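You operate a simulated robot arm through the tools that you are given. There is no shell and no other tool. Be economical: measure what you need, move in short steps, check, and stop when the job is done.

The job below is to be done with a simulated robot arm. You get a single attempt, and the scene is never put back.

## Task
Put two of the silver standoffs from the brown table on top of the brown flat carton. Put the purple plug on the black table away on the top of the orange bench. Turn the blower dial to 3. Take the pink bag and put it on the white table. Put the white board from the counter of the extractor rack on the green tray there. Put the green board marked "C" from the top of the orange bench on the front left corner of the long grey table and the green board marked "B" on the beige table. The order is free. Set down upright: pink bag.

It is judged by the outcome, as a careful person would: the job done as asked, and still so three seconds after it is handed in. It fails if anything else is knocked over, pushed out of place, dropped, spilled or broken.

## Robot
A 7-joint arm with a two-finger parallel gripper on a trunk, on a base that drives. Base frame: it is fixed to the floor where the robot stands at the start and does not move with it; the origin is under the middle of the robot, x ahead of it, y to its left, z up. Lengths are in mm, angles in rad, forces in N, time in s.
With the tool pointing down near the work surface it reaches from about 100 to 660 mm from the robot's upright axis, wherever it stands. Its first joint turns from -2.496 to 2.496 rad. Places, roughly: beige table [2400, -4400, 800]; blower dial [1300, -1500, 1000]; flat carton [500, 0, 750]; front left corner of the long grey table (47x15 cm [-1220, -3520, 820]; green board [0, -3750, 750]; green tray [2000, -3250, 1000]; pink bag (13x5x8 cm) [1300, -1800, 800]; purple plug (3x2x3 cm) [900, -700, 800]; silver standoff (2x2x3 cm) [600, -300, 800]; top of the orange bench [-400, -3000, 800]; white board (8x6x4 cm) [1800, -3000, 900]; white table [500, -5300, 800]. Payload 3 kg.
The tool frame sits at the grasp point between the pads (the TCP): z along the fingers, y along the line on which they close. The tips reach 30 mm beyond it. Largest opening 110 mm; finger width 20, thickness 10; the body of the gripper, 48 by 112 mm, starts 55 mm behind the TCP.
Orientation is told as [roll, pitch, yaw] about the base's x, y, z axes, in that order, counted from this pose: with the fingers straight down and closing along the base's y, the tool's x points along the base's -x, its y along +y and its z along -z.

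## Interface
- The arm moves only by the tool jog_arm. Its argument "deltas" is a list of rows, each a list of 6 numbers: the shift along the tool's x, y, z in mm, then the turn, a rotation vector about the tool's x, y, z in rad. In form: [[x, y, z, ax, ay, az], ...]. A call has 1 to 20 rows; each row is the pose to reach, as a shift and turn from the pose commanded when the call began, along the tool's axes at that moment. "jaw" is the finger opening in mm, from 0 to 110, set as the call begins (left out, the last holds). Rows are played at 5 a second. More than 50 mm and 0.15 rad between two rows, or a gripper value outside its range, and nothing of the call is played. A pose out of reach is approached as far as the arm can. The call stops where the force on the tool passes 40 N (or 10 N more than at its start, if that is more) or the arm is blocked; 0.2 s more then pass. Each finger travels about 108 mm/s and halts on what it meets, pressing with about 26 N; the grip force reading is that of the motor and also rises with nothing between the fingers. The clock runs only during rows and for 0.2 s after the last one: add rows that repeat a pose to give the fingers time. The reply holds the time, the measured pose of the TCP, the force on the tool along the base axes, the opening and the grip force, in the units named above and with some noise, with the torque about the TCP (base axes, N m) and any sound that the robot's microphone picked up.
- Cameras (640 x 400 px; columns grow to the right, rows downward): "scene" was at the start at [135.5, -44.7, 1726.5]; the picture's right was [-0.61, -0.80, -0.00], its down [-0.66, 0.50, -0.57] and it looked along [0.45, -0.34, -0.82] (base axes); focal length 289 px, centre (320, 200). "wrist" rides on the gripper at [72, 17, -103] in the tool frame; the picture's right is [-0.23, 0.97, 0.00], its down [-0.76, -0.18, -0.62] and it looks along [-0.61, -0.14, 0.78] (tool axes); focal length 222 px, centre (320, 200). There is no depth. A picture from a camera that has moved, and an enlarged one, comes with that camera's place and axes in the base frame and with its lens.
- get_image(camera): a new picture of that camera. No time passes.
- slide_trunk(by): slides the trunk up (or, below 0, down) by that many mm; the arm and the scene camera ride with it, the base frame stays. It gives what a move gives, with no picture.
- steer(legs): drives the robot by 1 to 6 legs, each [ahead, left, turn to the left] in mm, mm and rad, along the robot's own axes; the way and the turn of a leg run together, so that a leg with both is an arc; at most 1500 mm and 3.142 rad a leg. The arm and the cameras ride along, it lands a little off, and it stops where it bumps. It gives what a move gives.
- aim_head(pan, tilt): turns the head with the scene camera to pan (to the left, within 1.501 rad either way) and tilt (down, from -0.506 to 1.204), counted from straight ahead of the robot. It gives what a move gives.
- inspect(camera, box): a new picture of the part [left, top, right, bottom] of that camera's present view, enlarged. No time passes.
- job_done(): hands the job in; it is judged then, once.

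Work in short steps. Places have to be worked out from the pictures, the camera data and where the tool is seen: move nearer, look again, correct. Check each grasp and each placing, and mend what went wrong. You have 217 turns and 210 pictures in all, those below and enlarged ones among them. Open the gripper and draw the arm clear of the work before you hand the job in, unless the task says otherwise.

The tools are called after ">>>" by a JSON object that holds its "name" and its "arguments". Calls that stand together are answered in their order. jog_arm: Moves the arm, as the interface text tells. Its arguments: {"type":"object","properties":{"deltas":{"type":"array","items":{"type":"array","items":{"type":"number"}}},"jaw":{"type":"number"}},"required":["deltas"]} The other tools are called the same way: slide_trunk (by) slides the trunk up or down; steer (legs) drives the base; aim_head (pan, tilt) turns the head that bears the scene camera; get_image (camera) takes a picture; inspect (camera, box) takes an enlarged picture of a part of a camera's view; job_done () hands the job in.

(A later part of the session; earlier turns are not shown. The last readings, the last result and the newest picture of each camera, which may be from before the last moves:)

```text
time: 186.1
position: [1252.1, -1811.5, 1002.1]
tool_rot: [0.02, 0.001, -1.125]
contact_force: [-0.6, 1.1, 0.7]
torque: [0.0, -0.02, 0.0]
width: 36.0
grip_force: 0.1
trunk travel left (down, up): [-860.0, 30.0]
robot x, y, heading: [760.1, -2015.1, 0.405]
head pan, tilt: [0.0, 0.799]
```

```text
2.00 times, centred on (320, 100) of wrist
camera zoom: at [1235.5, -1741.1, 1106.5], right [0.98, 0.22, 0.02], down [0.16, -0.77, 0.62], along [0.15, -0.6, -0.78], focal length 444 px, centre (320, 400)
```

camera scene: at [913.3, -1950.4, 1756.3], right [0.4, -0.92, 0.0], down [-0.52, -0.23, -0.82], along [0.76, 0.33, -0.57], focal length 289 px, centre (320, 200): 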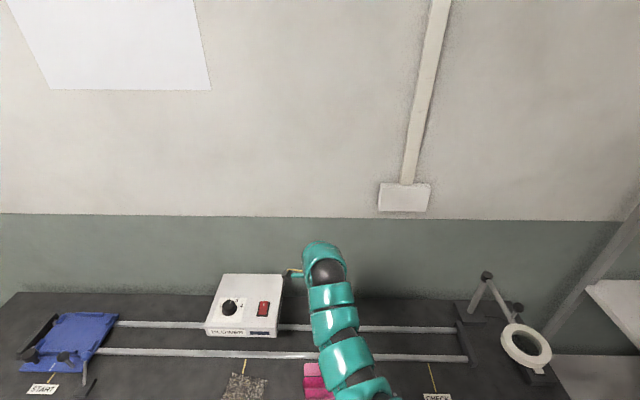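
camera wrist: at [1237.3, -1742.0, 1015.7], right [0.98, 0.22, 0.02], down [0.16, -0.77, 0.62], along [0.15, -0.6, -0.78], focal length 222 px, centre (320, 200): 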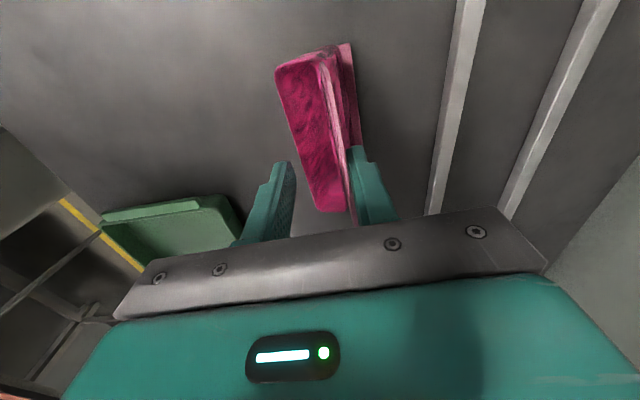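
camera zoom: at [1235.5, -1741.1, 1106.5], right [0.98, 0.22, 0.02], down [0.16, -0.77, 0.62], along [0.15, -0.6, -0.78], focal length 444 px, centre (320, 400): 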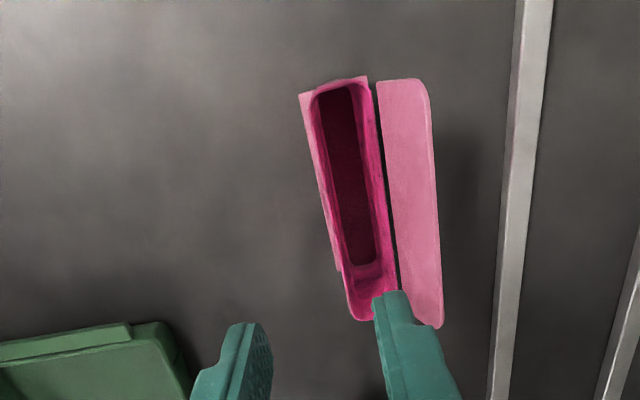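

It was rocking and is returning upright. Wait a bit more and recheck.

>>> {"name": "jog_arm", "arguments": {"deltas": [[0, 0, 0, 0, 0, 0], [0, 0, 0, 0, 0, 0], [0, 0, 0, 0, 0, 0], [0, 0, 0, 0, 0, 0], [0, 0, 0, 0, 0, 0], [0, 0, 0, 0, 0, 0], [0, 0, 0, 0, 0, 0], [0, 0, 0, 0, 0, 0], [0, 0, 0, 0, 0, 0], [0, 0, 0, 0, 0, 0]]}}

>>> {"name": "inspect", "arguments": {"camera": "wrist", "box": [200, 0, 440, 200]}}

```text
time: 188.3
position: [1254.0, -1811.5, 1003.2]
tool_rot: [0.017, -0.002, -1.125]
contact_force: [-0.5, -0.7, -0.6]
torque: [-0.01, 0.0, -0.01]
width: 36.1
grip_force: 0.1
trunk travel left (down, up): [-860.0, 30.0]
robot x, y, heading: [759.5, -2015.7, 0.408]
head pan, tilt: [0.0, 0.799]
```

```text
2.00 times, centred on (320, 100) of wrist
camera zoom: at [1235.5, -1741.1, 1106.5], right [0.98, 0.22, 0.02], down [0.16, -0.77, 0.62], along [0.15, -0.6, -0.78], focal length 444 px, centre (320, 400)
```

zoom: 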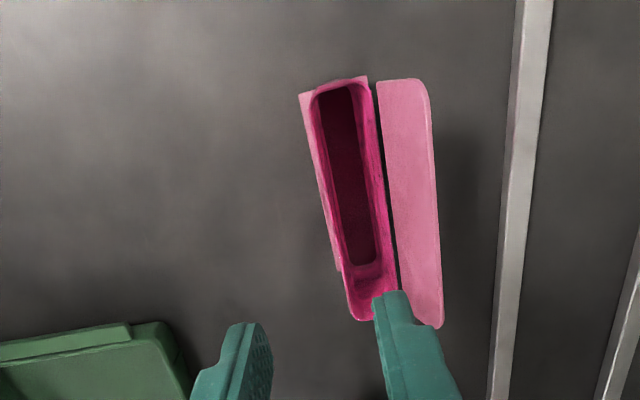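

Bag is standing and still. Align over the front wall (+11 mm), jaws 26, descend to 905 and look.

>>> {"name": "jog_arm", "arguments": {"deltas": [[0, 11, 0, 0, 0, 0], [0, 11, 40, 0, 0, 0], [0, 11, 80, 0, 0, 0], [0, 11, 97, 0, 0, 0], [0, 11, 97, 0, 0, 0]], "jaw": 26}}

>>> {"name": "inspect", "arguments": {"camera": "wrist", "box": [200, 20, 440, 240]}}

```text
time: 189.5
position: [1263.2, -1804.7, 906.6]
tool_rot: [0.019, 0.0, -1.125]
contact_force: [-0.4, -0.2, -1.0]
torque: [0.0, -0.03, 0.01]
width: 25.9
grip_force: 0.0
trunk travel left (down, up): [-860.0, 30.0]
robot x, y, heading: [762.2, -2015.0, 0.409]
head pan, tilt: [0.0, 0.799]
```

```text
1.82 times, centred on (320, 130) of wrist
camera zoom: at [1246.4, -1734.5, 1010.8], right [0.98, 0.22, 0.02], down [0.16, -0.77, 0.62], along [0.15, -0.6, -0.78], focal length 404 px, centre (320, 327)
```

zoom: 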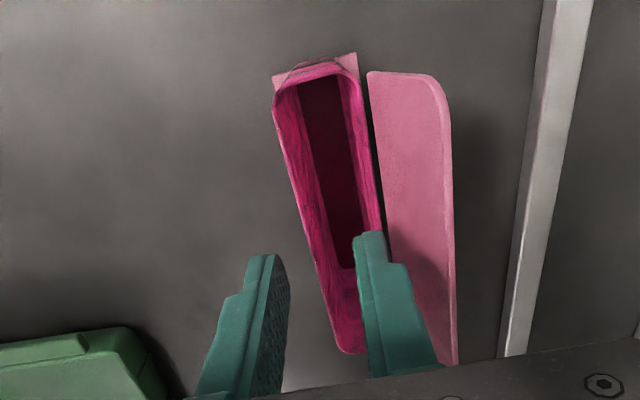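

Rim is at z≈870. With opening 20 the right finger enters the cavity. Descend 30 mm slowly.

>>> {"name": "jog_arm", "arguments": {"deltas": [[0, -1, 0, 0, 0, 0], [0, -1, 0, 0, 0, 0], [0, -1, 8, 0, 0, 0], [0, -1, 16, 0, 0, 0], [0, -1, 24, 0, 0, 0], [0, -1, 30, 0, 0, 0], [0, -1, 30, 0, 0, 0]], "jaw": 20}}

>>> {"name": "inspect", "arguments": {"camera": "wrist", "box": [200, 20, 440, 240]}}

```text
time: 191.1
position: [1264.6, -1805.4, 874.7]
tool_rot: [0.017, 0.0, -1.124]
contact_force: [0.0, 0.4, -0.7]
torque: [0.0, -0.01, -0.04]
width: 19.7
grip_force: 0.0
trunk travel left (down, up): [-860.0, 30.0]
robot x, y, heading: [760.0, -2015.6, 0.41]
head pan, tilt: [0.0, 0.799]
```

```text
1.82 times, centred on (320, 130) of wrist
camera zoom: at [1246.2, -1735.1, 978.4], right [0.98, 0.22, 0.02], down [0.16, -0.77, 0.62], along [0.15, -0.6, -0.78], focal length 404 px, centre (320, 327)
```

zoom: 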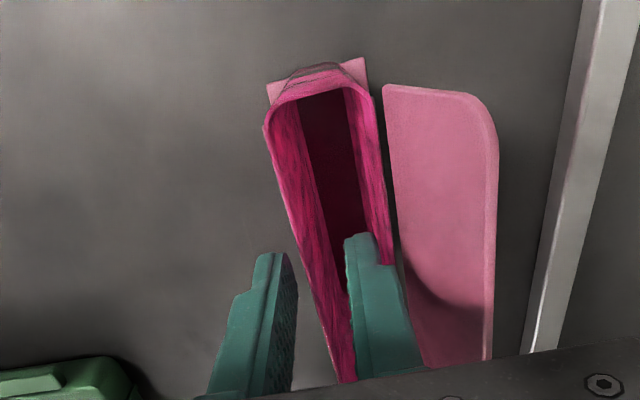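

Finger is inside the pouch. Close on the front wall.

>>> {"name": "jog_arm", "arguments": {"deltas": [[0, 0, 3, 0, 0, 0], [0, 0, 3, 0, 0, 0], [0, 0, 3, 0, 0, 0], [0, 0, 3, 0, 0, 0]], "jaw": 0}}

>>> {"name": "jog_arm", "arguments": {"deltas": [[0, 0, -5, 0, 0, 0], [0, 0, -15, 0, 0, 0], [0, 0, -30, 0, 0, 0], [0, 0, -30, 0, 0, 0]]}}

>>> {"name": "inspect", "arguments": {"camera": "wrist", "box": [200, 20, 440, 240]}}

```text
time: 192.1
position: [1262.0, -1805.6, 873.1]
tool_rot: [0.019, 0.002, -1.124]
contact_force: [1.9, 0.9, 18.5]
torque: [-0.03, 0.02, -0.03]
width: 1.9
grip_force: 26.1
trunk travel left (down, up): [-860.0, 30.0]
robot x, y, heading: [761.2, -2013.9, 0.413]
head pan, tilt: [0.0, 0.799]
```

```text
time: 193.1
position: [1262.2, -1807.6, 902.5]
tool_rot: [0.016, 0.0, -1.123]
contact_force: [0.7, 0.4, -0.5]
torque: [-0.02, 0.03, -0.01]
width: 1.8
grip_force: 25.6
trunk travel left (down, up): [-860.0, 30.0]
robot x, y, heading: [761.5, -2017.3, 0.414]
head pan, tilt: [0.0, 0.799]
```

```text
1.82 times, centred on (320, 130) of wrist
camera zoom: at [1244.9, -1736.1, 1006.4], right [0.98, 0.22, 0.02], down [0.16, -0.77, 0.62], along [0.15, -0.6, -0.78], focal length 404 px, centre (320, 327)
```

zoom: 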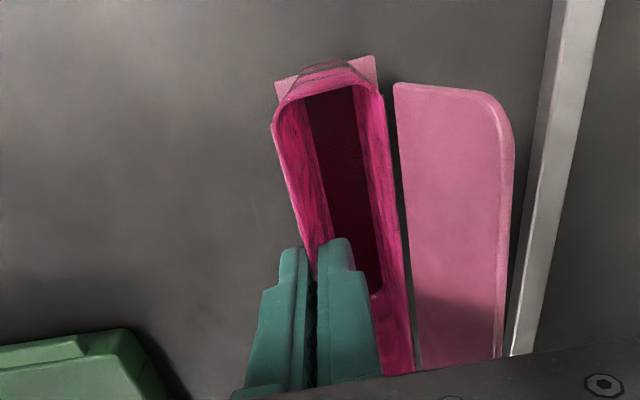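

Front wall gripped (1.9 mm) and the bag rises with the gripper. Lift higher, retract, and drive to the white table.

>>> {"name": "jog_arm", "arguments": {"deltas": [[0, 0, -40, 0, 0, 0], [0, -20, -75, 0, 0, 0], [1, -40, -105, 0, 0, 0], [3, -58, -115, 0, 0, 0], [3, -58, -115, 0, 0, 0]]}}

>>> {"name": "get_image", "arguments": {"camera": "wrist"}}

>>> {"name": "steer", "arguments": {"legs": [[-420, 0, 0]]}}

>>> {"name": "get_image", "arguments": {"camera": "scene"}}

```text
time: 194.3
position: [1207.9, -1831.3, 1015.0]
tool_rot: [0.016, -0.001, -1.123]
contact_force: [0.5, -0.5, -0.2]
torque: [-0.01, -0.01, 0.01]
width: 1.8
grip_force: 25.5
trunk travel left (down, up): [-860.0, 30.0]
robot x, y, heading: [760.9, -2017.2, 0.407]
head pan, tilt: [0.0, 0.799]
```

```text
104 pictures are left
camera wrist: at [1190.3, -1760.4, 1118.5], right [0.98, 0.22, 0.02], down [0.16, -0.77, 0.62], along [0.15, -0.6, -0.78], focal length 222 px, centre (320, 200)
```

wrist: 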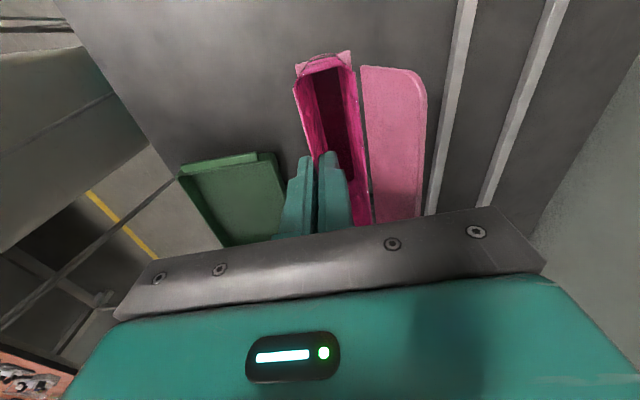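

```text
time: 196.9
position: [833.8, -1995.7, 1015.3]
tool_rot: [0.019, 0.001, -1.132]
contact_force: [0.3, 0.6, -0.6]
torque: [0.01, -0.02, 0.0]
width: 1.6
grip_force: 26.2
trunk travel left (down, up): [-860.0, 30.0]
robot x, y, heading: [384.8, -2178.2, 0.403]
head pan, tilt: [0.0, 0.799]
```

```text
103 pictures are left
camera scene: at [531.0, -2116.6, 1739.5], right [0.39, -0.92, 0.0], down [-0.66, -0.28, -0.7], along [0.64, 0.27, -0.72], focal length 289 px, centre (320, 200)
```

scene: 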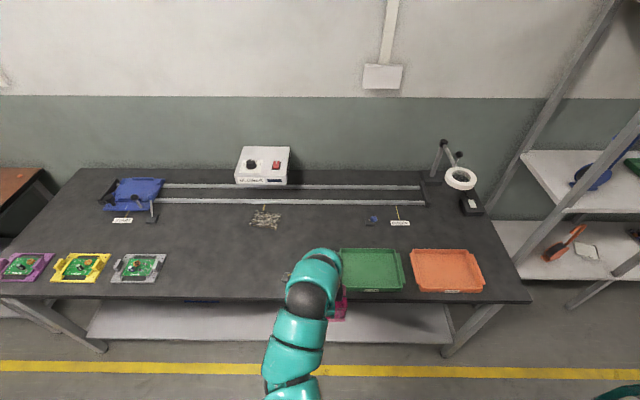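

Bag is secure. Turn around and drive down the aisle to the white table.

>>> {"name": "steer", "arguments": {"legs": [[0, 0, 3.138], [0, 1300, 0], [0, 1300, 0]]}}

>>> {"name": "get_image", "arguments": {"camera": "scene"}}

>>> {"name": "get_image", "arguments": {"camera": "wrist"}}

```text
time: 216.9
position: [804.3, -4822.6, 1013.6]
tool_rot: [0.016, -0.001, 1.967]
contact_force: [0.3, 0.3, 0.0]
torque: [0.05, 0.02, 0.0]
width: 1.8
grip_force: 26.7
trunk travel left (down, up): [-860.0, 30.0]
robot x, y, heading: [1257.7, -4660.4, -2.777]
head pan, tilt: [0.0, 0.799]
```

```text
102 pictures are left
camera scene: at [1109.0, -4718.0, 1739.4], right [-0.35, 0.94, 0.0], down [0.67, 0.25, -0.7], along [-0.65, -0.25, -0.72], focal length 289 px, centre (320, 200)
```

scene: 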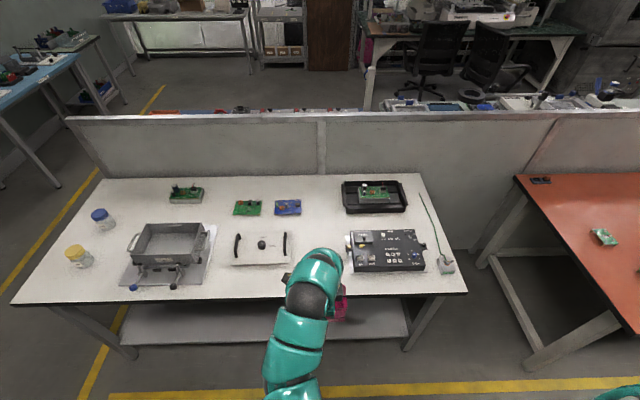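

```text
101 pictures are left
camera wrist: at [819.1, -4897.4, 1118.7], right [-0.99, -0.17, 0.02], down [-0.12, 0.77, 0.62], along [-0.12, 0.61, -0.78], focal length 222 px, centre (320, 200)
```

wrist: 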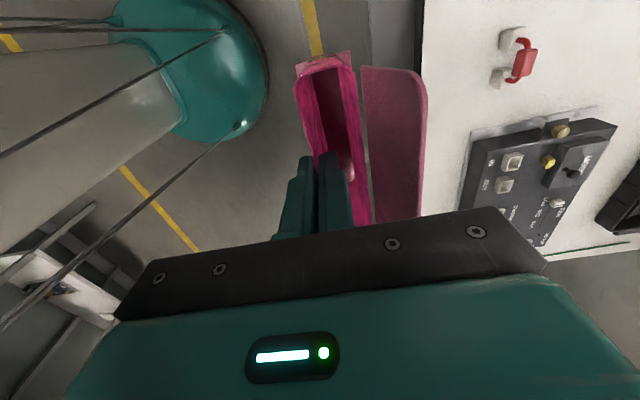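

Free strip in front of the white jig near (n −1310, l 4960). Straighten, shift left 190 and ahead 140.

>>> {"name": "steer", "arguments": {"legs": [[0, 0, 0.035], [0, 190, 0], [140, 0, 0]]}}

>>> {"name": "get_image", "arguments": {"camera": "wrist"}}

>>> {"name": "get_image", "arguments": {"camera": "scene"}}

```text
time: 219.8
position: [754.6, -5071.0, 1013.9]
tool_rot: [0.015, 0.001, 2.006]
contact_force: [-0.3, 0.0, 0.1]
torque: [-0.01, -0.02, -0.02]
width: 2.0
grip_force: 26.2
trunk travel left (down, up): [-860.0, 30.0]
robot x, y, heading: [1206.2, -4890.3, -2.742]
head pan, tilt: [0.0, 0.799]
```

```text
100 pictures are left
camera wrist: at [770.8, -5144.7, 1118.0], right [-0.98, -0.2, 0.01], down [-0.15, 0.77, 0.62], along [-0.14, 0.61, -0.78], focal length 222 px, centre (320, 200)
```

wrist: 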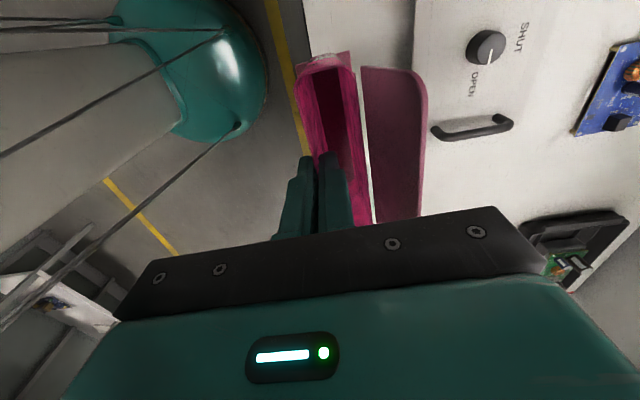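

```text
99 pictures are left
camera scene: at [1053.2, -4955.1, 1739.2], right [-0.39, 0.92, 0.0], down [0.66, 0.28, -0.7], along [-0.64, -0.27, -0.72], focal length 289 px, centre (320, 200)
```

scene: 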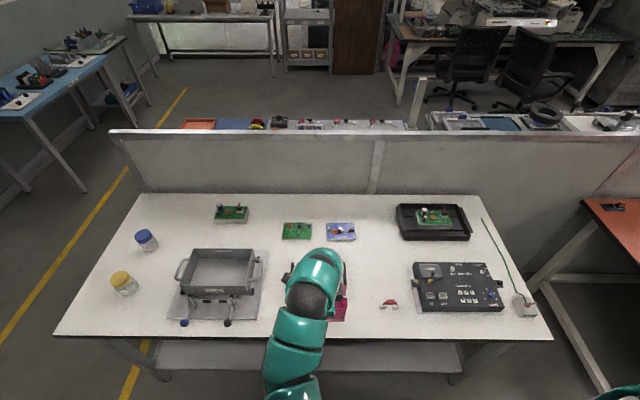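

Strip confirmed (edge n −1276, jig −1404). Shift 40 mm deeper, lower to ~892, and check.

>>> {"name": "jog_arm", "arguments": {"deltas": [[-1, 20, 20, 0, 0, 0], [-1, 40, 50, 0, 0, 0], [-1, 40, 90, 0, 0, 0], [-1, 40, 120, 0, 0, 0], [-1, 40, 120, 0, 0, 0]]}}

>>> {"name": "get_image", "arguments": {"camera": "wrist"}}

```text
time: 221.0
position: [715.9, -5086.4, 893.0]
tool_rot: [0.017, 0.0, 2.007]
contact_force: [0.0, -0.4, -0.2]
torque: [0.01, 0.0, 0.02]
width: 1.6
grip_force: 25.3
trunk travel left (down, up): [-860.0, 30.0]
robot x, y, heading: [1202.7, -4891.4, -2.739]
head pan, tilt: [0.0, 0.799]
```

```text
98 pictures are left
camera wrist: at [732.9, -5159.8, 998.2], right [-0.98, -0.2, 0.02], down [-0.15, 0.77, 0.62], along [-0.14, 0.6, -0.78], focal length 222 px, centre (320, 200)
```

wrist: 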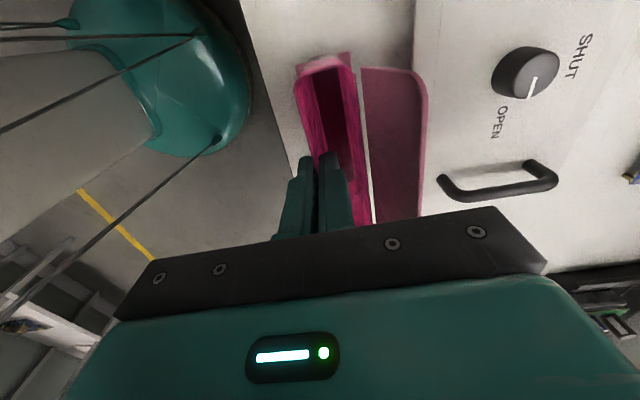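

Creep down.

>>> {"name": "jog_arm", "arguments": {"deltas": [[0, 0, 2, 0, 0, 0], [0, 0, 4, 0, 0, 0], [0, 0, 6, 0, 0, 0], [0, 0, 8, 0, 0, 0], [0, 0, 10, 0, 0, 0], [0, 0, 12, 0, 0, 0], [0, 0, 14, 0, 0, 0], [0, 0, 16, 0, 0, 0], [0, 0, 16, 0, 0, 0]]}}

>>> {"name": "get_image", "arguments": {"camera": "wrist"}}

```text
time: 223.0
position: [716.9, -5087.4, 878.2]
tool_rot: [0.016, 0.001, 2.005]
contact_force: [-0.7, -0.2, -1.2]
torque: [0.0, -0.01, 0.04]
width: 1.7
grip_force: 25.4
trunk travel left (down, up): [-860.0, 30.0]
robot x, y, heading: [1207.5, -4892.8, -2.741]
head pan, tilt: [0.0, 0.799]
```

```text
97 pictures are left
camera wrist: at [733.2, -5160.8, 982.4], right [-0.98, -0.2, 0.02], down [-0.15, 0.77, 0.62], along [-0.14, 0.61, -0.78], focal length 222 px, centre (320, 200)
```

wrist: 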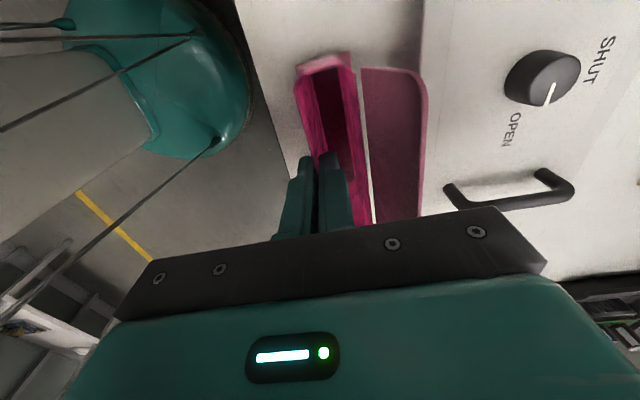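

>>> {"name": "jog_arm", "arguments": {"deltas": [[0, 0, 1.5, 0, 0, 0], [0, 0, 3, 0, 0, 0], [0, 0, 4.5, 0, 0, 0], [0, 0, 6, 0, 0, 0], [0, 0, 7.5, 0, 0, 0], [0, 0, 9, 0, 0, 0], [0, 0, 10.5, 0, 0, 0], [0, 0, 12, 0, 0, 0], [0, 0, 12, 0, 0, 0]]}}

>>> {"name": "get_image", "arguments": {"camera": "wrist"}}

```text
time: 225.0
position: [715.6, -5087.8, 866.9]
tool_rot: [0.017, -0.001, 2.005]
contact_force: [-1.8, -4.5, 18.2]
torque: [-0.05, 0.06, 0.01]
width: 1.9
grip_force: 25.9
trunk travel left (down, up): [-860.0, 30.0]
robot x, y, heading: [1201.2, -4891.9, -2.746]
head pan, tilt: [0.0, 0.799]
```

```text
96 pictures are left
camera wrist: at [733.2, -5160.6, 972.1], right [-0.98, -0.2, 0.02], down [-0.15, 0.77, 0.62], along [-0.14, 0.6, -0.78], focal length 222 px, centre (320, 200)
```

wrist: 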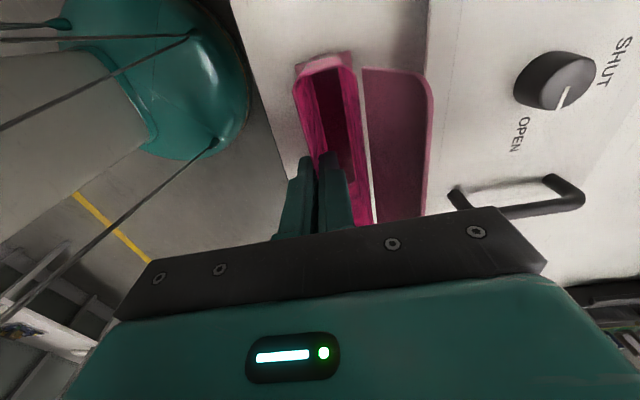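

Contact. Open gently to 14 mm and rise straight.

>>> {"name": "jog_arm", "arguments": {"deltas": [[0, 0, -0.5, 0, 0, 0], [0, 0, -0.5, 0, 0, 0], [0, 0, -0.5, 0, 0, 0], [0, 0, -0.5, 0, 0, 0]], "jaw": 15}}

>>> {"name": "jog_arm", "arguments": {"deltas": [[0, 0, -15, 0, 0, 0], [0, 0, -40, 0, 0, 0], [0, 0, -80, 0, 0, 0], [0, 0, -120, 0, 0, 0], [0, 0, -120, 0, 0, 0]]}}

>>> {"name": "get_image", "arguments": {"camera": "wrist"}}

```text
time: 226.0
position: [715.0, -5087.8, 868.6]
tool_rot: [0.015, -0.002, 2.007]
contact_force: [-0.8, -0.5, 0.0]
torque: [0.03, 0.01, -0.02]
width: 14.9
grip_force: 0.1
trunk travel left (down, up): [-860.0, 30.0]
robot x, y, heading: [1206.0, -4890.0, -2.745]
head pan, tilt: [0.0, 0.799]
```

```text
time: 227.2
position: [719.4, -5084.6, 987.9]
tool_rot: [0.016, 0.0, 2.006]
contact_force: [-0.8, 0.2, -0.4]
torque: [-0.02, 0.01, -0.02]
width: 15.0
grip_force: 0.0
trunk travel left (down, up): [-860.0, 30.0]
robot x, y, heading: [1203.5, -4890.5, -2.741]
head pan, tilt: [0.0, 0.799]
```

```text
95 pictures are left
camera wrist: at [735.2, -5158.8, 1092.0], right [-0.98, -0.2, 0.02], down [-0.15, 0.77, 0.62], along [-0.14, 0.61, -0.78], focal length 222 px, centre (320, 200)
```

wrist: 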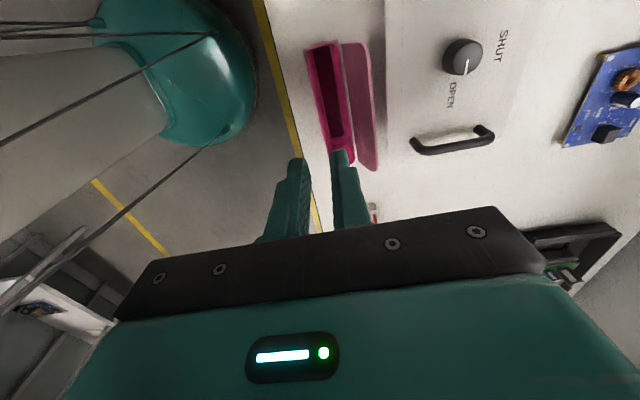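

The bag stands upright on the white table. Now board C: back off, go back along the aisle to face it from the bench front.

>>> {"name": "steer", "arguments": {"legs": [[-290, 0, 0], [0, -1400, 0]]}}

>>> {"name": "get_image", "arguments": {"camera": "scene"}}

```text
time: 235.8
position: [451.6, -3658.2, 987.4]
tool_rot: [0.016, 0.0, 1.981]
contact_force: [-0.7, 0.2, 0.0]
torque: [0.0, 0.02, -0.01]
width: 15.1
grip_force: 0.1
trunk travel left (down, up): [-860.0, 30.0]
robot x, y, heading: [942.2, -3474.9, -2.768]
head pan, tilt: [0.0, 0.799]
```

```text
94 pictures are left
camera scene: at [790.7, -3534.1, 1739.4], right [-0.37, 0.93, 0.0], down [0.67, 0.26, -0.7], along [-0.65, -0.25, -0.72], focal length 289 px, centre (320, 200)
```

scene: 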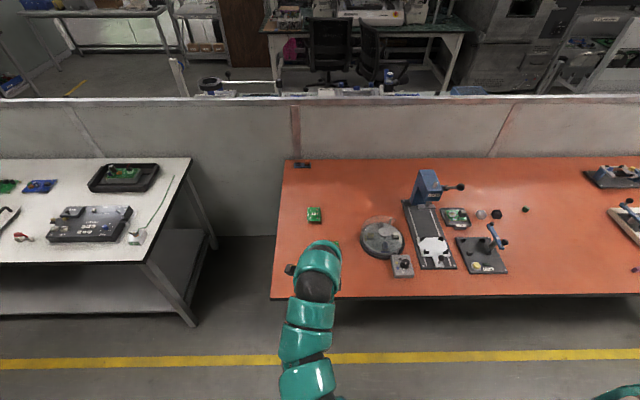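

C is straight ahead. Advance 395 mm.

>>> {"name": "steer", "arguments": {"legs": [[0, 0, 0.026], [392, 0, 0]]}}

>>> {"name": "jog_arm", "arguments": {"deltas": [[0, 15, 0, 0, 0, 0.13], [0, 30, 0, 0, 0, 0.26], [0, 45, 0, 0, 0, 0.39], [0, 60, 0, 0, 0, 0.52], [0, 75, 0, 0, 0, 0.65], [0, 75, 0, 0, 0, 0.78], [0, 75, 0, 0, 0, 0.91], [0, 75, 0, 0, 0, 1.04], [0, 75, 0, 0, 0, 1.17], [0, 75, 0, 0, 0, 1.3], [0, 75, 0, 0, 0, 1.43], [0, 75, 0, 0, 0, 1.55], [0, 75, 0, 0, 0, 1.55]], "jaw": 95}}

>>> {"name": "get_image", "arguments": {"camera": "wrist"}}

```text
time: 238.6
position: [96.2, -3821.1, 989.4]
tool_rot: [0.016, 0.002, 2.006]
contact_force: [-1.0, -1.0, -0.3]
torque: [0.03, -0.02, 0.04]
width: 14.9
grip_force: 0.1
trunk travel left (down, up): [-860.0, 30.0]
robot x, y, heading: [584.7, -3625.3, -2.739]
head pan, tilt: [0.0, 0.799]
```

```text
time: 241.4
position: [27.5, -3853.3, 989.8]
tool_rot: [0.001, 0.016, 0.513]
contact_force: [-0.5, -0.5, 0.2]
torque: [0.01, 0.0, 0.01]
width: 95.0
grip_force: 0.0
out of reach, approached as far as the arm can: row 12, 13
trunk travel left (down, up): [-860.0, 30.0]
robot x, y, heading: [584.7, -3630.1, -2.74]
head pan, tilt: [0.0, 0.799]
```

```text
93 pictures are left
camera wrist: at [-42.4, -3873.7, 1094.9], right [-0.28, 0.96, 0.0], down [0.76, 0.22, 0.61], along [0.59, 0.17, -0.79], focal length 222 px, centre (320, 200)
```

wrist: 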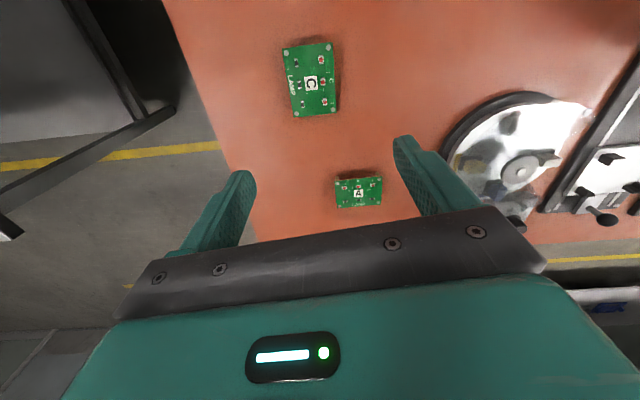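

I turned the wrong way toward the wrist's limit; rotate back to the comfortable side (yaw ≈ −2.64).

>>> {"name": "jog_arm", "arguments": {"deltas": [[0, 0, 0, 0, 0, -0.14], [0, 0, 0, 0, 0, -0.28], [0, 0, 0, 0, 0, -0.42], [0, 0, 0, 0, 0, -0.56], [0, 0, 0, 0, 0, -0.7], [0, 0, 0, 0, 0, -0.84], [0, 0, 0, 0, 0, -0.98], [0, 0, 0, 0, 0, -1.12], [0, 0, 0, 0, 0, -1.26], [0, 0, 0, 0, 0, -1.4], [0, 0, 0, 0, 0, -1.54], [0, 0, 0, 0, 0, -1.6]]}}

>>> {"name": "jog_arm", "arguments": {"deltas": [[0, 0, 0, 0, 0, -0.14], [0, 0, 0, 0, 0, -0.28], [0, 0, 0, 0, 0, -0.42], [0, 0, 0, 0, 0, -0.56], [0, 0, 0, 0, 0, -0.7], [0, 0, 0, 0, 0, -0.84], [0, 0, 0, 0, 0, -0.98], [0, 0, 0, 0, 0, -1.12], [0, 0, 0, 0, 0, -1.26], [0, 0, 0, 0, 0, -1.4], [0, 0, 0, 0, 0, -1.52], [0, 0, 0, 0, 0, -1.52]]}}

>>> {"name": "get_image", "arguments": {"camera": "wrist"}}

```text
time: 244.0
position: [28.1, -3852.0, 990.0]
tool_rot: [0.015, -0.001, 2.118]
contact_force: [-0.4, -1.0, 0.4]
torque: [-0.01, -0.01, 0.01]
width: 95.2
grip_force: 0.0
trunk travel left (down, up): [-860.0, 30.0]
robot x, y, heading: [582.2, -3629.0, -2.741]
head pan, tilt: [0.0, 0.799]
```

```text
time: 246.6
position: [29.4, -3852.4, 989.6]
tool_rot: [-0.002, -0.016, -2.645]
contact_force: [0.9, -1.1, 0.3]
torque: [0.06, -0.02, 0.02]
width: 95.1
grip_force: 0.0
trunk travel left (down, up): [-860.0, 30.0]
robot x, y, heading: [582.4, -3625.1, -2.743]
head pan, tilt: [0.0, 0.799]
```

```text
92 pictures are left
camera wrist: at [101.5, -3833.1, 1092.1], right [0.26, -0.96, 0.0], down [-0.74, -0.2, 0.64], along [-0.61, -0.17, -0.77], focal length 222 px, centre (320, 200)
```

wrist: 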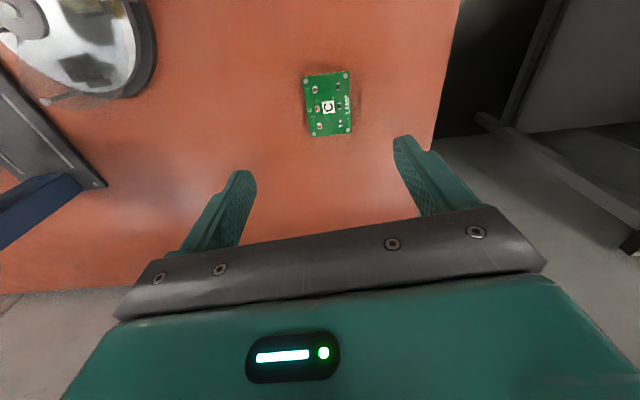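

C centred at ≈(20,-3868), aligned. Move over it and descend to ~848.

>>> {"name": "jog_arm", "arguments": {"deltas": [[-16, 9, 15, 0, 0, 0], [-16, 9, 60, 0, 0, 0], [-16, 9, 105, 0, 0, 0], [-16, 9, 142, 0, 0, 0], [-16, 9, 142, 0, 0, 0]], "jaw": 88}}

>>> {"name": "get_image", "arguments": {"camera": "wrist"}}

```text
time: 247.8
position: [14.2, -3867.3, 846.8]
tool_rot: [-0.003, -0.018, -2.651]
contact_force: [-1.0, -0.2, 0.3]
torque: [0.0, -0.01, 0.0]
width: 88.1
grip_force: 0.2
trunk travel left (down, up): [-860.0, 30.0]
robot x, y, heading: [580.3, -3628.2, -2.746]
head pan, tilt: [0.0, 0.799]
```

```text
91 pictures are left
camera wrist: at [88.6, -3849.1, 948.0], right [0.26, -0.97, 0.0], down [-0.75, -0.2, 0.64], along [-0.61, -0.17, -0.77], focal length 222 px, centre (320, 200)
```

wrist: 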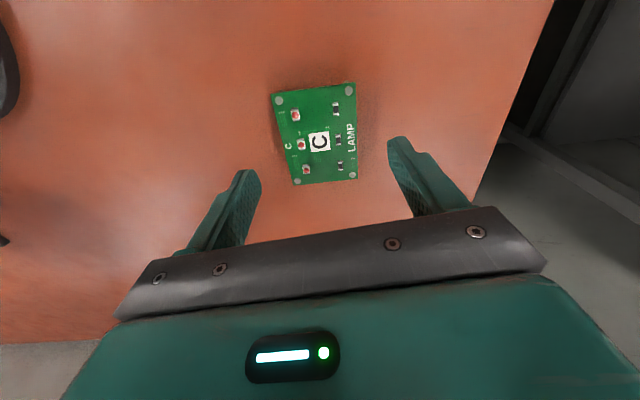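

Shift 7 mm back and descend to ~803; close.

>>> {"name": "jog_arm", "arguments": {"deltas": [[7, -2, 10, 0, 0, 0], [7, -2, 28, 0, 0, 0], [7, -2, 44, 0, 0, 0], [7, -2, 44, 0, 0, 0]]}}

>>> {"name": "jog_arm", "arguments": {"deltas": [[0, 0, 0, 0, 0, 0], [0, 0, 0, 0, 0, 0], [0, 0, 0, 0, 0, 0]], "jaw": 50}}

>>> {"name": "jog_arm", "arguments": {"deltas": [[0, 0, -20, 0, 0, 0], [0, 0, -60, 0, 0, 0], [0, 0, -105, 0, 0, 0], [0, 0, -150, 0, 0, 0], [30, 0, -180, 0, 0, 0], [60, 0, -190, 0, 0, 0]]}}

>>> {"name": "get_image", "arguments": {"camera": "wrist"}}

```text
time: 248.8
position: [21.4, -3864.0, 801.7]
tool_rot: [0.0, -0.018, -2.651]
contact_force: [0.7, 0.3, -0.5]
torque: [0.05, 0.01, -0.02]
width: 87.8
grip_force: 0.0
trunk travel left (down, up): [-860.0, 30.0]
robot x, y, heading: [583.4, -3630.2, -2.745]
head pan, tilt: [0.0, 0.799]
```

```text
time: 249.6
position: [21.7, -3863.3, 801.5]
tool_rot: [-0.002, -0.018, -2.647]
contact_force: [-0.4, 0.6, -0.7]
torque: [-0.02, 0.03, -0.04]
width: 58.4
grip_force: 25.8
trunk travel left (down, up): [-860.0, 30.0]
robot x, y, heading: [582.9, -3628.6, -2.747]
head pan, tilt: [0.0, 0.799]
```

```text
time: 251.0
position: [77.6, -3833.3, 992.5]
tool_rot: [0.0, -0.018, -2.65]
contact_force: [0.5, 0.4, -0.1]
torque: [0.0, -0.03, -0.01]
width: 58.7
grip_force: 26.3
trunk travel left (down, up): [-860.0, 30.0]
robot x, y, heading: [583.5, -3625.4, -2.742]
head pan, tilt: [0.0, 0.799]
```

```text
90 pictures are left
camera wrist: at [150.9, -3814.0, 1095.3], right [0.26, -0.97, 0.0], down [-0.75, -0.2, 0.64], along [-0.61, -0.17, -0.77], focal length 222 px, centre (320, 200)
```

wrist: 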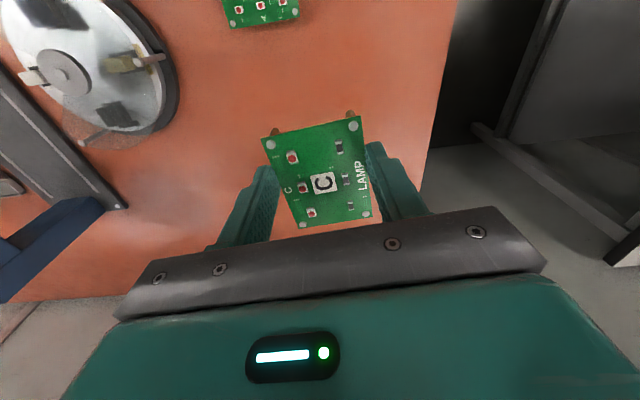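

C held. Back into the aisle, drive to the far end and survey the way around the partition.

>>> {"name": "steer", "arguments": {"legs": [[-380, 0, 0], [0, 1400, 0]]}}

>>> {"name": "aim_head", "arguments": {"pan": 1.1, "tilt": 0.35}}

>>> {"name": "get_image", "arguments": {"camera": "scene"}}

```text
time: 259.9
position: [942.1, -4959.5, 991.7]
tool_rot: [-0.003, -0.018, -2.654]
contact_force: [0.1, -0.7, 0.0]
torque: [0.01, 0.01, 0.02]
width: 58.8
grip_force: 25.8
trunk travel left (down, up): [-860.0, 30.0]
robot x, y, heading: [1450.7, -4755.6, -2.75]
head pan, tilt: [0.0, 0.799]
```

```text
time: 261.2
position: [941.1, -4961.0, 992.8]
tool_rot: [-0.001, -0.018, -2.654]
contact_force: [-0.2, 0.5, -0.5]
torque: [-0.04, 0.01, -0.02]
width: 58.6
grip_force: 26.0
trunk travel left (down, up): [-860.0, 30.0]
robot x, y, heading: [1447.0, -4755.1, -2.751]
head pan, tilt: [1.1, 0.351]
```

```text
89 pictures are left
camera scene: at [1365.4, -4880.2, 1779.1], right [-1.0, 0.08, 0.0], down [0.03, 0.34, -0.94], along [-0.08, -0.94, -0.34], focal length 289 px, centre (320, 200)
```

scene: 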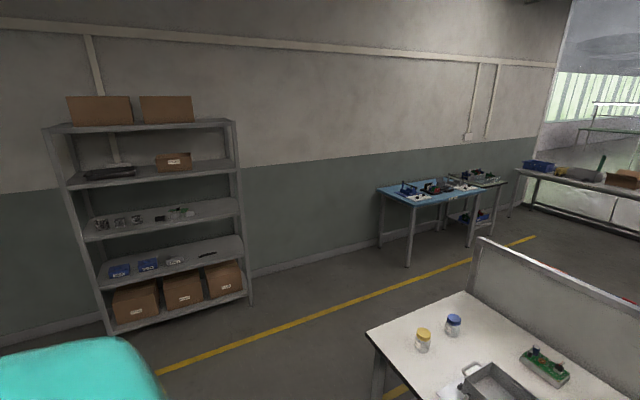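

Passage between partition end (l≈5900) and the line at l≈6815 is clear. Drive left to l≈6380, then ahead through it.

>>> {"name": "steer", "arguments": {"legs": [[0, 720, 0], [0, 720, 0]]}}

>>> {"name": "aim_head", "arguments": {"pan": 0.2, "tilt": 0.5}}

>>> {"name": "get_image", "arguments": {"camera": "scene"}}

```text
time: 268.7
position: [1501.6, -6294.2, 991.5]
tool_rot: [-0.003, -0.016, -2.646]
contact_force: [-0.7, 0.7, -0.1]
torque: [0.05, 0.02, 0.01]
width: 58.5
grip_force: 25.8
trunk travel left (down, up): [-860.0, 30.0]
robot x, y, heading: [2004.4, -6086.2, -2.736]
head pan, tilt: [1.1, 0.351]
```

```text
time: 269.9
position: [1502.9, -6293.5, 992.4]
tool_rot: [-0.002, -0.017, -2.644]
contact_force: [0.3, 0.1, -0.8]
torque: [0.0, 0.01, 0.0]
width: 58.7
grip_force: 25.9
trunk travel left (down, up): [-860.0, 30.0]
robot x, y, heading: [2006.2, -6085.9, -2.737]
head pan, tilt: [0.201, 0.499]
```

```text
88 pictures are left
camera scene: at [1856.5, -6168.6, 1765.4], right [-0.57, 0.82, 0.0], down [0.39, 0.27, -0.88], along [-0.72, -0.5, -0.48], focal length 289 px, centre (320, 200)
```

scene: 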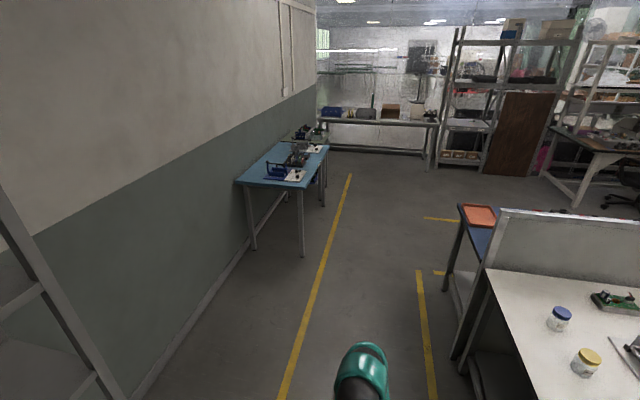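

Clear. Drive ahead through the passage.

>>> {"name": "steer", "arguments": {"legs": [[1250, 0, 0], [1250, 0, 0]]}}

>>> {"name": "aim_head", "arguments": {"pan": -1.2, "tilt": 0.4}}

>>> {"name": "get_image", "arguments": {"camera": "scene"}}

```text
time: 282.0
position: [-795.0, -7244.1, 991.6]
tool_rot: [-0.003, -0.017, -2.652]
contact_force: [-0.5, 0.9, 0.0]
torque: [-0.03, -0.01, 0.0]
width: 58.5
grip_force: 25.4
trunk travel left (down, up): [-860.0, 30.0]
robot x, y, heading: [-290.2, -7039.7, -2.745]
head pan, tilt: [0.201, 0.499]
```

```text
time: 283.5
position: [-794.7, -7243.0, 991.5]
tool_rot: [-0.001, -0.018, -2.65]
contact_force: [-0.4, 0.4, -0.7]
torque: [0.0, 0.0, -0.03]
width: 58.6
grip_force: 25.8
trunk travel left (down, up): [-860.0, 30.0]
robot x, y, heading: [-287.8, -7041.8, -2.752]
head pan, tilt: [-1.201, 0.4]
```

```text
87 pictures are left
camera scene: at [-429.2, -7003.2, 1774.5], right [0.72, 0.69, 0.0], down [0.27, -0.28, -0.92], along [-0.64, 0.66, -0.39], focal length 289 px, centre (320, 200)
```

scene: 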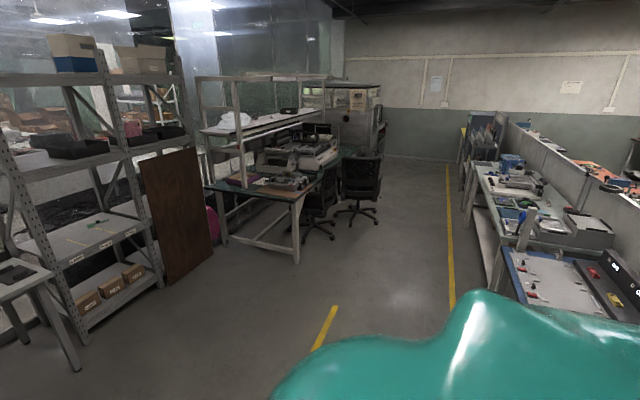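

Aisle beyond is clear; chairs to the left at n≈−3840. Turn right to face along the aisle (arm ahead) and drive ~2.9 m.

>>> {"name": "steer", "arguments": {"legs": [[0, 0, -1.565], [1450, 0, 0], [1450, 0, 0]]}}

>>> {"name": "aim_head", "arguments": {"pan": -0.6, "tilt": 0.65}}

>>> {"name": "get_image", "arguments": {"camera": "scene"}}

```text
time: 301.1
position: [-1691.6, -3943.3, 991.9]
tool_rot: [-0.001, -0.017, 2.115]
contact_force: [-0.1, 0.3, -0.8]
torque: [-0.01, -0.01, 0.0]
width: 58.7
grip_force: 26.2
trunk travel left (down, up): [-860.0, 30.0]
robot x, y, heading: [-1458.6, -4434.7, 2.019]
head pan, tilt: [-1.201, 0.4]
```

```text
time: 302.1
position: [-1690.2, -3943.0, 991.1]
tool_rot: [-0.003, -0.016, 2.115]
contact_force: [0.4, -0.7, -0.4]
torque: [0.01, 0.0, 0.0]
width: 58.8
grip_force: 26.0
trunk travel left (down, up): [-860.0, 30.0]
robot x, y, heading: [-1461.2, -4437.8, 2.018]
head pan, tilt: [-0.6, 0.649]
```

```text
86 pictures are left
camera scene: at [-1482.3, -4279.4, 1752.1], right [0.99, -0.15, 0.0], down [-0.09, -0.6, -0.8], along [0.12, 0.79, -0.6], focal length 289 px, centre (320, 200)
```

scene: 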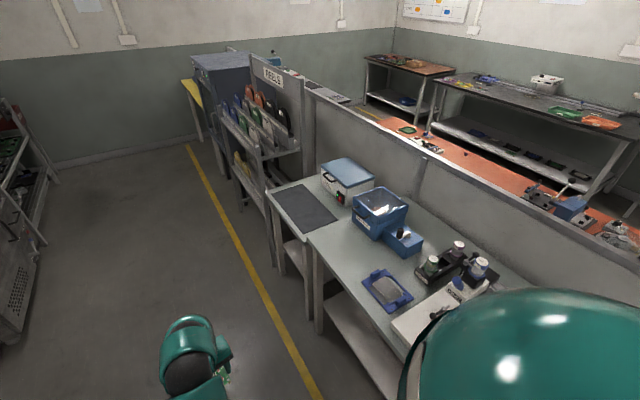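

The table's front-left corner is at (n −2568, l 2524); free spot near it. Align, drive ~900 more, and turn to face the table.

>>> {"name": "steer", "arguments": {"legs": [[0, 0, -0.047], [890, 0, 0], [0, 0, -1.565]]}}

>>> {"name": "aim_head", "arguments": {"pan": 0, "tilt": 0.8}}

>>> {"name": "get_image", "arguments": {"camera": "scene"}}

>>> {"name": "get_image", "arguments": {"camera": "wrist"}}

```text
time: 311.0
position: [-1311.3, -3397.9, 992.4]
tool_rot: [-0.003, -0.017, 0.526]
contact_force: [-1.0, -0.5, -0.3]
torque: [-0.02, 0.01, -0.02]
width: 59.0
grip_force: 26.5
trunk travel left (down, up): [-860.0, 30.0]
robot x, y, heading: [-1805.8, -3624.5, 0.43]
head pan, tilt: [-0.6, 0.649]
```

```text
time: 312.0
position: [-1310.9, -3399.9, 991.5]
tool_rot: [-0.004, -0.018, 0.527]
contact_force: [-0.3, 0.2, 0.1]
torque: [0.02, 0.02, 0.01]
width: 58.6
grip_force: 26.3
trunk travel left (down, up): [-860.0, 30.0]
robot x, y, heading: [-1808.4, -3624.3, 0.434]
head pan, tilt: [0.0, 0.799]
```

```text
85 pictures are left
camera scene: at [-1664.6, -3556.9, 1739.5], right [0.42, -0.91, 0.0], down [-0.65, -0.3, -0.7], along [0.63, 0.29, -0.72], focal length 289 px, centre (320, 200)
```

scene: 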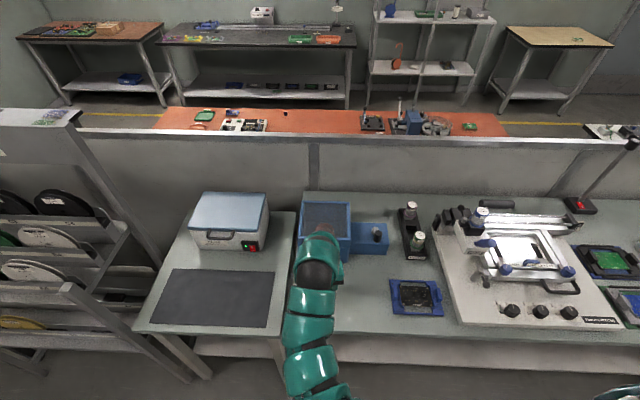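

```text
84 pictures are left
camera wrist: at [-1383.7, -3422.8, 1094.6], right [-0.29, 0.96, 0.0], down [0.74, 0.22, 0.64], along [0.61, 0.19, -0.77], focal length 222 px, centre (320, 200)
```

wrist: 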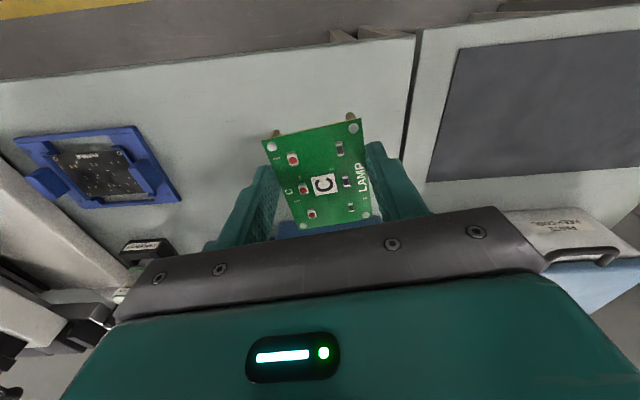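

Spot is good; shift 35 mm deeper, align, and descend to ~870.

>>> {"name": "jog_arm", "arguments": {"deltas": [[-17, -2, 20, 0, 0, 0.06], [-35, -4, 50, 0, 0, 0.12], [-35, -4, 90, 0, 0, 0.12], [-35, -4, 122, 0, 0, 0.12], [-35, -4, 122, 0, 0, 0.12]]}}

>>> {"name": "get_image", "arguments": {"camera": "wrist"}}

```text
time: 313.2
position: [-1275.6, -3380.9, 869.5]
tool_rot: [0.001, -0.017, 0.406]
contact_force: [0.3, -0.1, -0.4]
torque: [-0.01, 0.02, -0.05]
width: 58.5
grip_force: 26.3
trunk travel left (down, up): [-860.0, 30.0]
robot x, y, heading: [-1810.9, -3624.7, 0.43]
head pan, tilt: [0.0, 0.799]
```

```text
83 pictures are left
camera wrist: at [-1350.1, -3396.5, 971.7], right [-0.18, 0.98, 0.01], down [0.76, 0.13, 0.64], along [0.63, 0.12, -0.77], focal length 222 px, centre (320, 200)
```

wrist: 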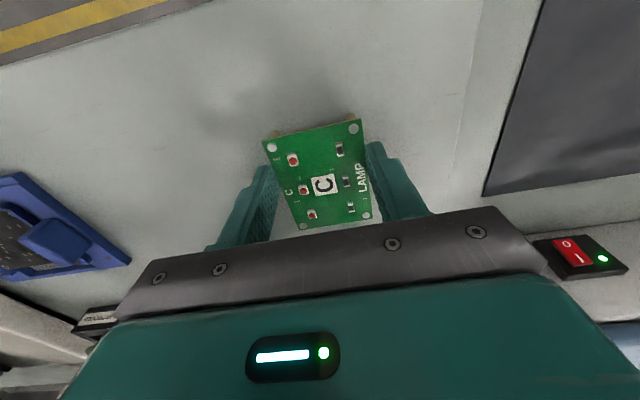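

Creep down to contact.

>>> {"name": "jog_arm", "arguments": {"deltas": [[0, 0, 3, 0, 0, 0], [0, 0, 6, 0, 0, 0], [0, 0, 9, 0, 0, 0], [0, 0, 12, 0, 0, 0], [0, 0, 15, 0, 0, 0], [0, 0, 18, 0, 0, 0], [0, 0, 20, 0, 0, 0], [0, 0, 22, 0, 0, 0], [0, 0, 24, 0, 0, 0], [0, 0, 26, 0, 0, 0], [0, 0, 28, 0, 0, 0], [0, 0, 30, 0, 0, 0], [0, 0, 32, 0, 0, 0], [0, 0, 32, 0, 0, 0]]}}

>>> {"name": "get_image", "arguments": {"camera": "wrist"}}

```text
time: 315.3
position: [-1277.7, -3382.8, 850.5]
tool_rot: [0.003, -0.02, 0.406]
contact_force: [-9.0, -5.2, 27.9]
torque: [-1.09, 0.24, -0.39]
width: 58.7
grip_force: 26.5
trunk travel left (down, up): [-860.0, 30.0]
robot x, y, heading: [-1810.5, -3624.5, 0.438]
head pan, tilt: [0.0, 0.799]
stopped in row 10: the force on the tool passed its limit at 43 N (the readings are from after the stop); the commanded pose is now the measured one
```

```text
82 pictures are left
camera wrist: at [-1352.6, -3398.5, 952.4], right [-0.18, 0.98, 0.01], down [0.76, 0.13, 0.64], along [0.63, 0.12, -0.77], focal length 222 px, centre (320, 200)
```

wrist: 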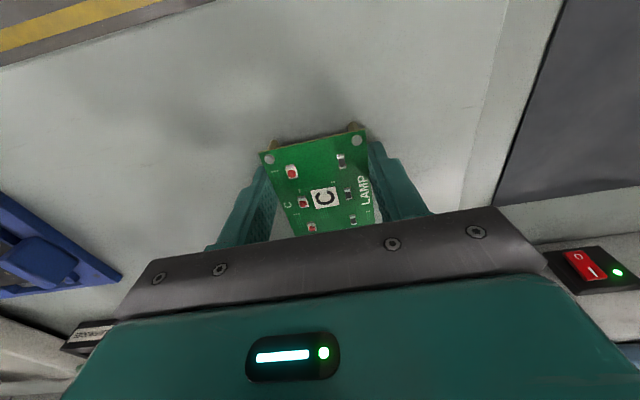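

Contact (table ≈815). Ease, open, rise.

>>> {"name": "jog_arm", "arguments": {"deltas": [[0, 0, -0.5, 0, 0, 0], [0, 0, -0.5, 0, 0, 0], [0, 0, -0.5, 0, 0, 0]], "jaw": 85}}

>>> {"name": "jog_arm", "arguments": {"deltas": [[0, 0, -20, 0, 0, 0], [0, 0, -60, 0, 0, 0], [0, 0, -105, 0, 0, 0], [0, 0, -140, 0, 0, 0], [0, 0, -140, 0, 0, 0]]}}

>>> {"name": "get_image", "arguments": {"camera": "wrist"}}

```text
time: 316.1
position: [-1276.6, -3380.3, 850.4]
tool_rot: [0.0, -0.022, 0.407]
contact_force: [-10.2, 16.9, 28.2]
torque: [-0.63, 0.08, -0.21]
width: 75.5
grip_force: 0.1
trunk travel left (down, up): [-860.0, 30.0]
robot x, y, heading: [-1806.5, -3621.8, 0.43]
head pan, tilt: [0.0, 0.799]
```

```text
time: 317.3
position: [-1277.8, -3386.5, 989.0]
tool_rot: [0.001, -0.021, 0.406]
contact_force: [0.1, 0.4, -0.3]
torque: [0.01, 0.0, -0.01]
width: 84.8
grip_force: 0.1
trunk travel left (down, up): [-860.0, 30.0]
robot x, y, heading: [-1808.7, -3621.2, 0.428]
head pan, tilt: [0.0, 0.799]
```

```text
81 pictures are left
camera wrist: at [-1353.1, -3402.8, 1091.4], right [-0.18, 0.98, 0.01], down [0.76, 0.13, 0.64], along [0.63, 0.12, -0.77], focal length 222 px, centre (320, 200)
```

wrist: 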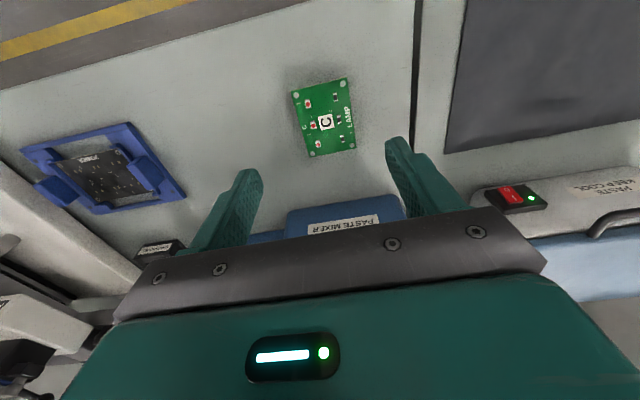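

C lies at the front-left corner. Quick zooms over the partition to check the other placements.

>>> {"name": "inspect", "arguments": {"camera": "scene", "box": [10, 0, 170, 60]}}

>>> {"name": "inspect", "arguments": {"camera": "scene", "box": [380, 0, 620, 60]}}

>>> {"name": "aim_head", "arguments": {"pan": -0.9, "tilt": 0.45}}

>>> {"name": "get_image", "arguments": {"camera": "scene"}}

```text
4.00 times, centred on (90, 30) of scene
camera zoom: at [-1664.1, -3556.9, 1739.4], right [0.42, -0.91, 0.0], down [-0.65, -0.3, -0.7], along [0.63, 0.29, -0.72], focal length 1154 px, centre (1240, 880)
```

zoom: 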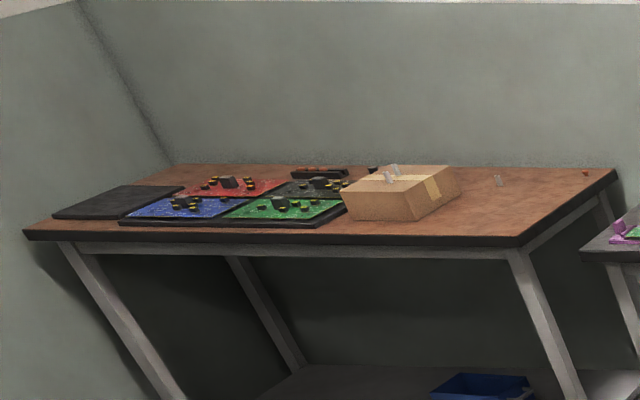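

```text
2.67 times, centred on (500, 30) of scene
camera zoom: at [-1664.1, -3556.9, 1739.4], right [0.42, -0.91, 0.0], down [-0.65, -0.3, -0.7], along [0.63, 0.29, -0.72], focal length 770 px, centre (-160, 653)
```

zoom: 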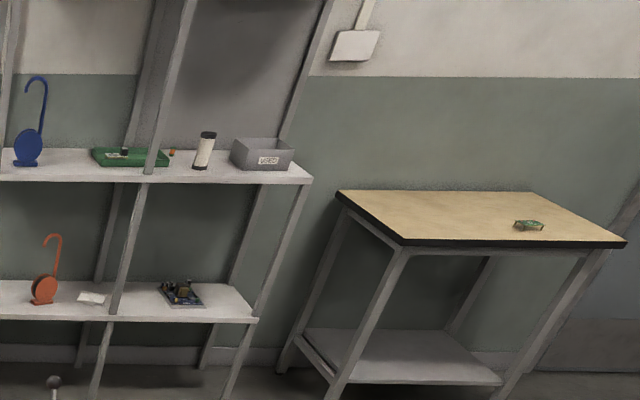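

```text
time: 318.5
position: [-1277.4, -3386.7, 989.2]
tool_rot: [0.001, -0.02, 0.407]
contact_force: [-0.1, 0.2, 0.5]
torque: [0.01, -0.03, 0.0]
width: 85.0
grip_force: 0.0
trunk travel left (down, up): [-860.0, 30.0]
robot x, y, heading: [-1810.3, -3622.7, 0.432]
head pan, tilt: [-0.901, 0.45]
```

```text
78 pictures are left
camera scene: at [-1655.9, -3632.1, 1769.8], right [-0.45, -0.89, 0.0], down [-0.39, 0.2, -0.9], along [0.8, -0.41, -0.44], focal length 289 px, centre (320, 200)
```

scene: 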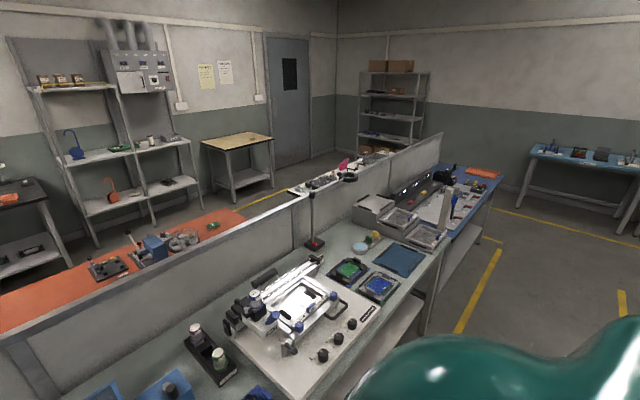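

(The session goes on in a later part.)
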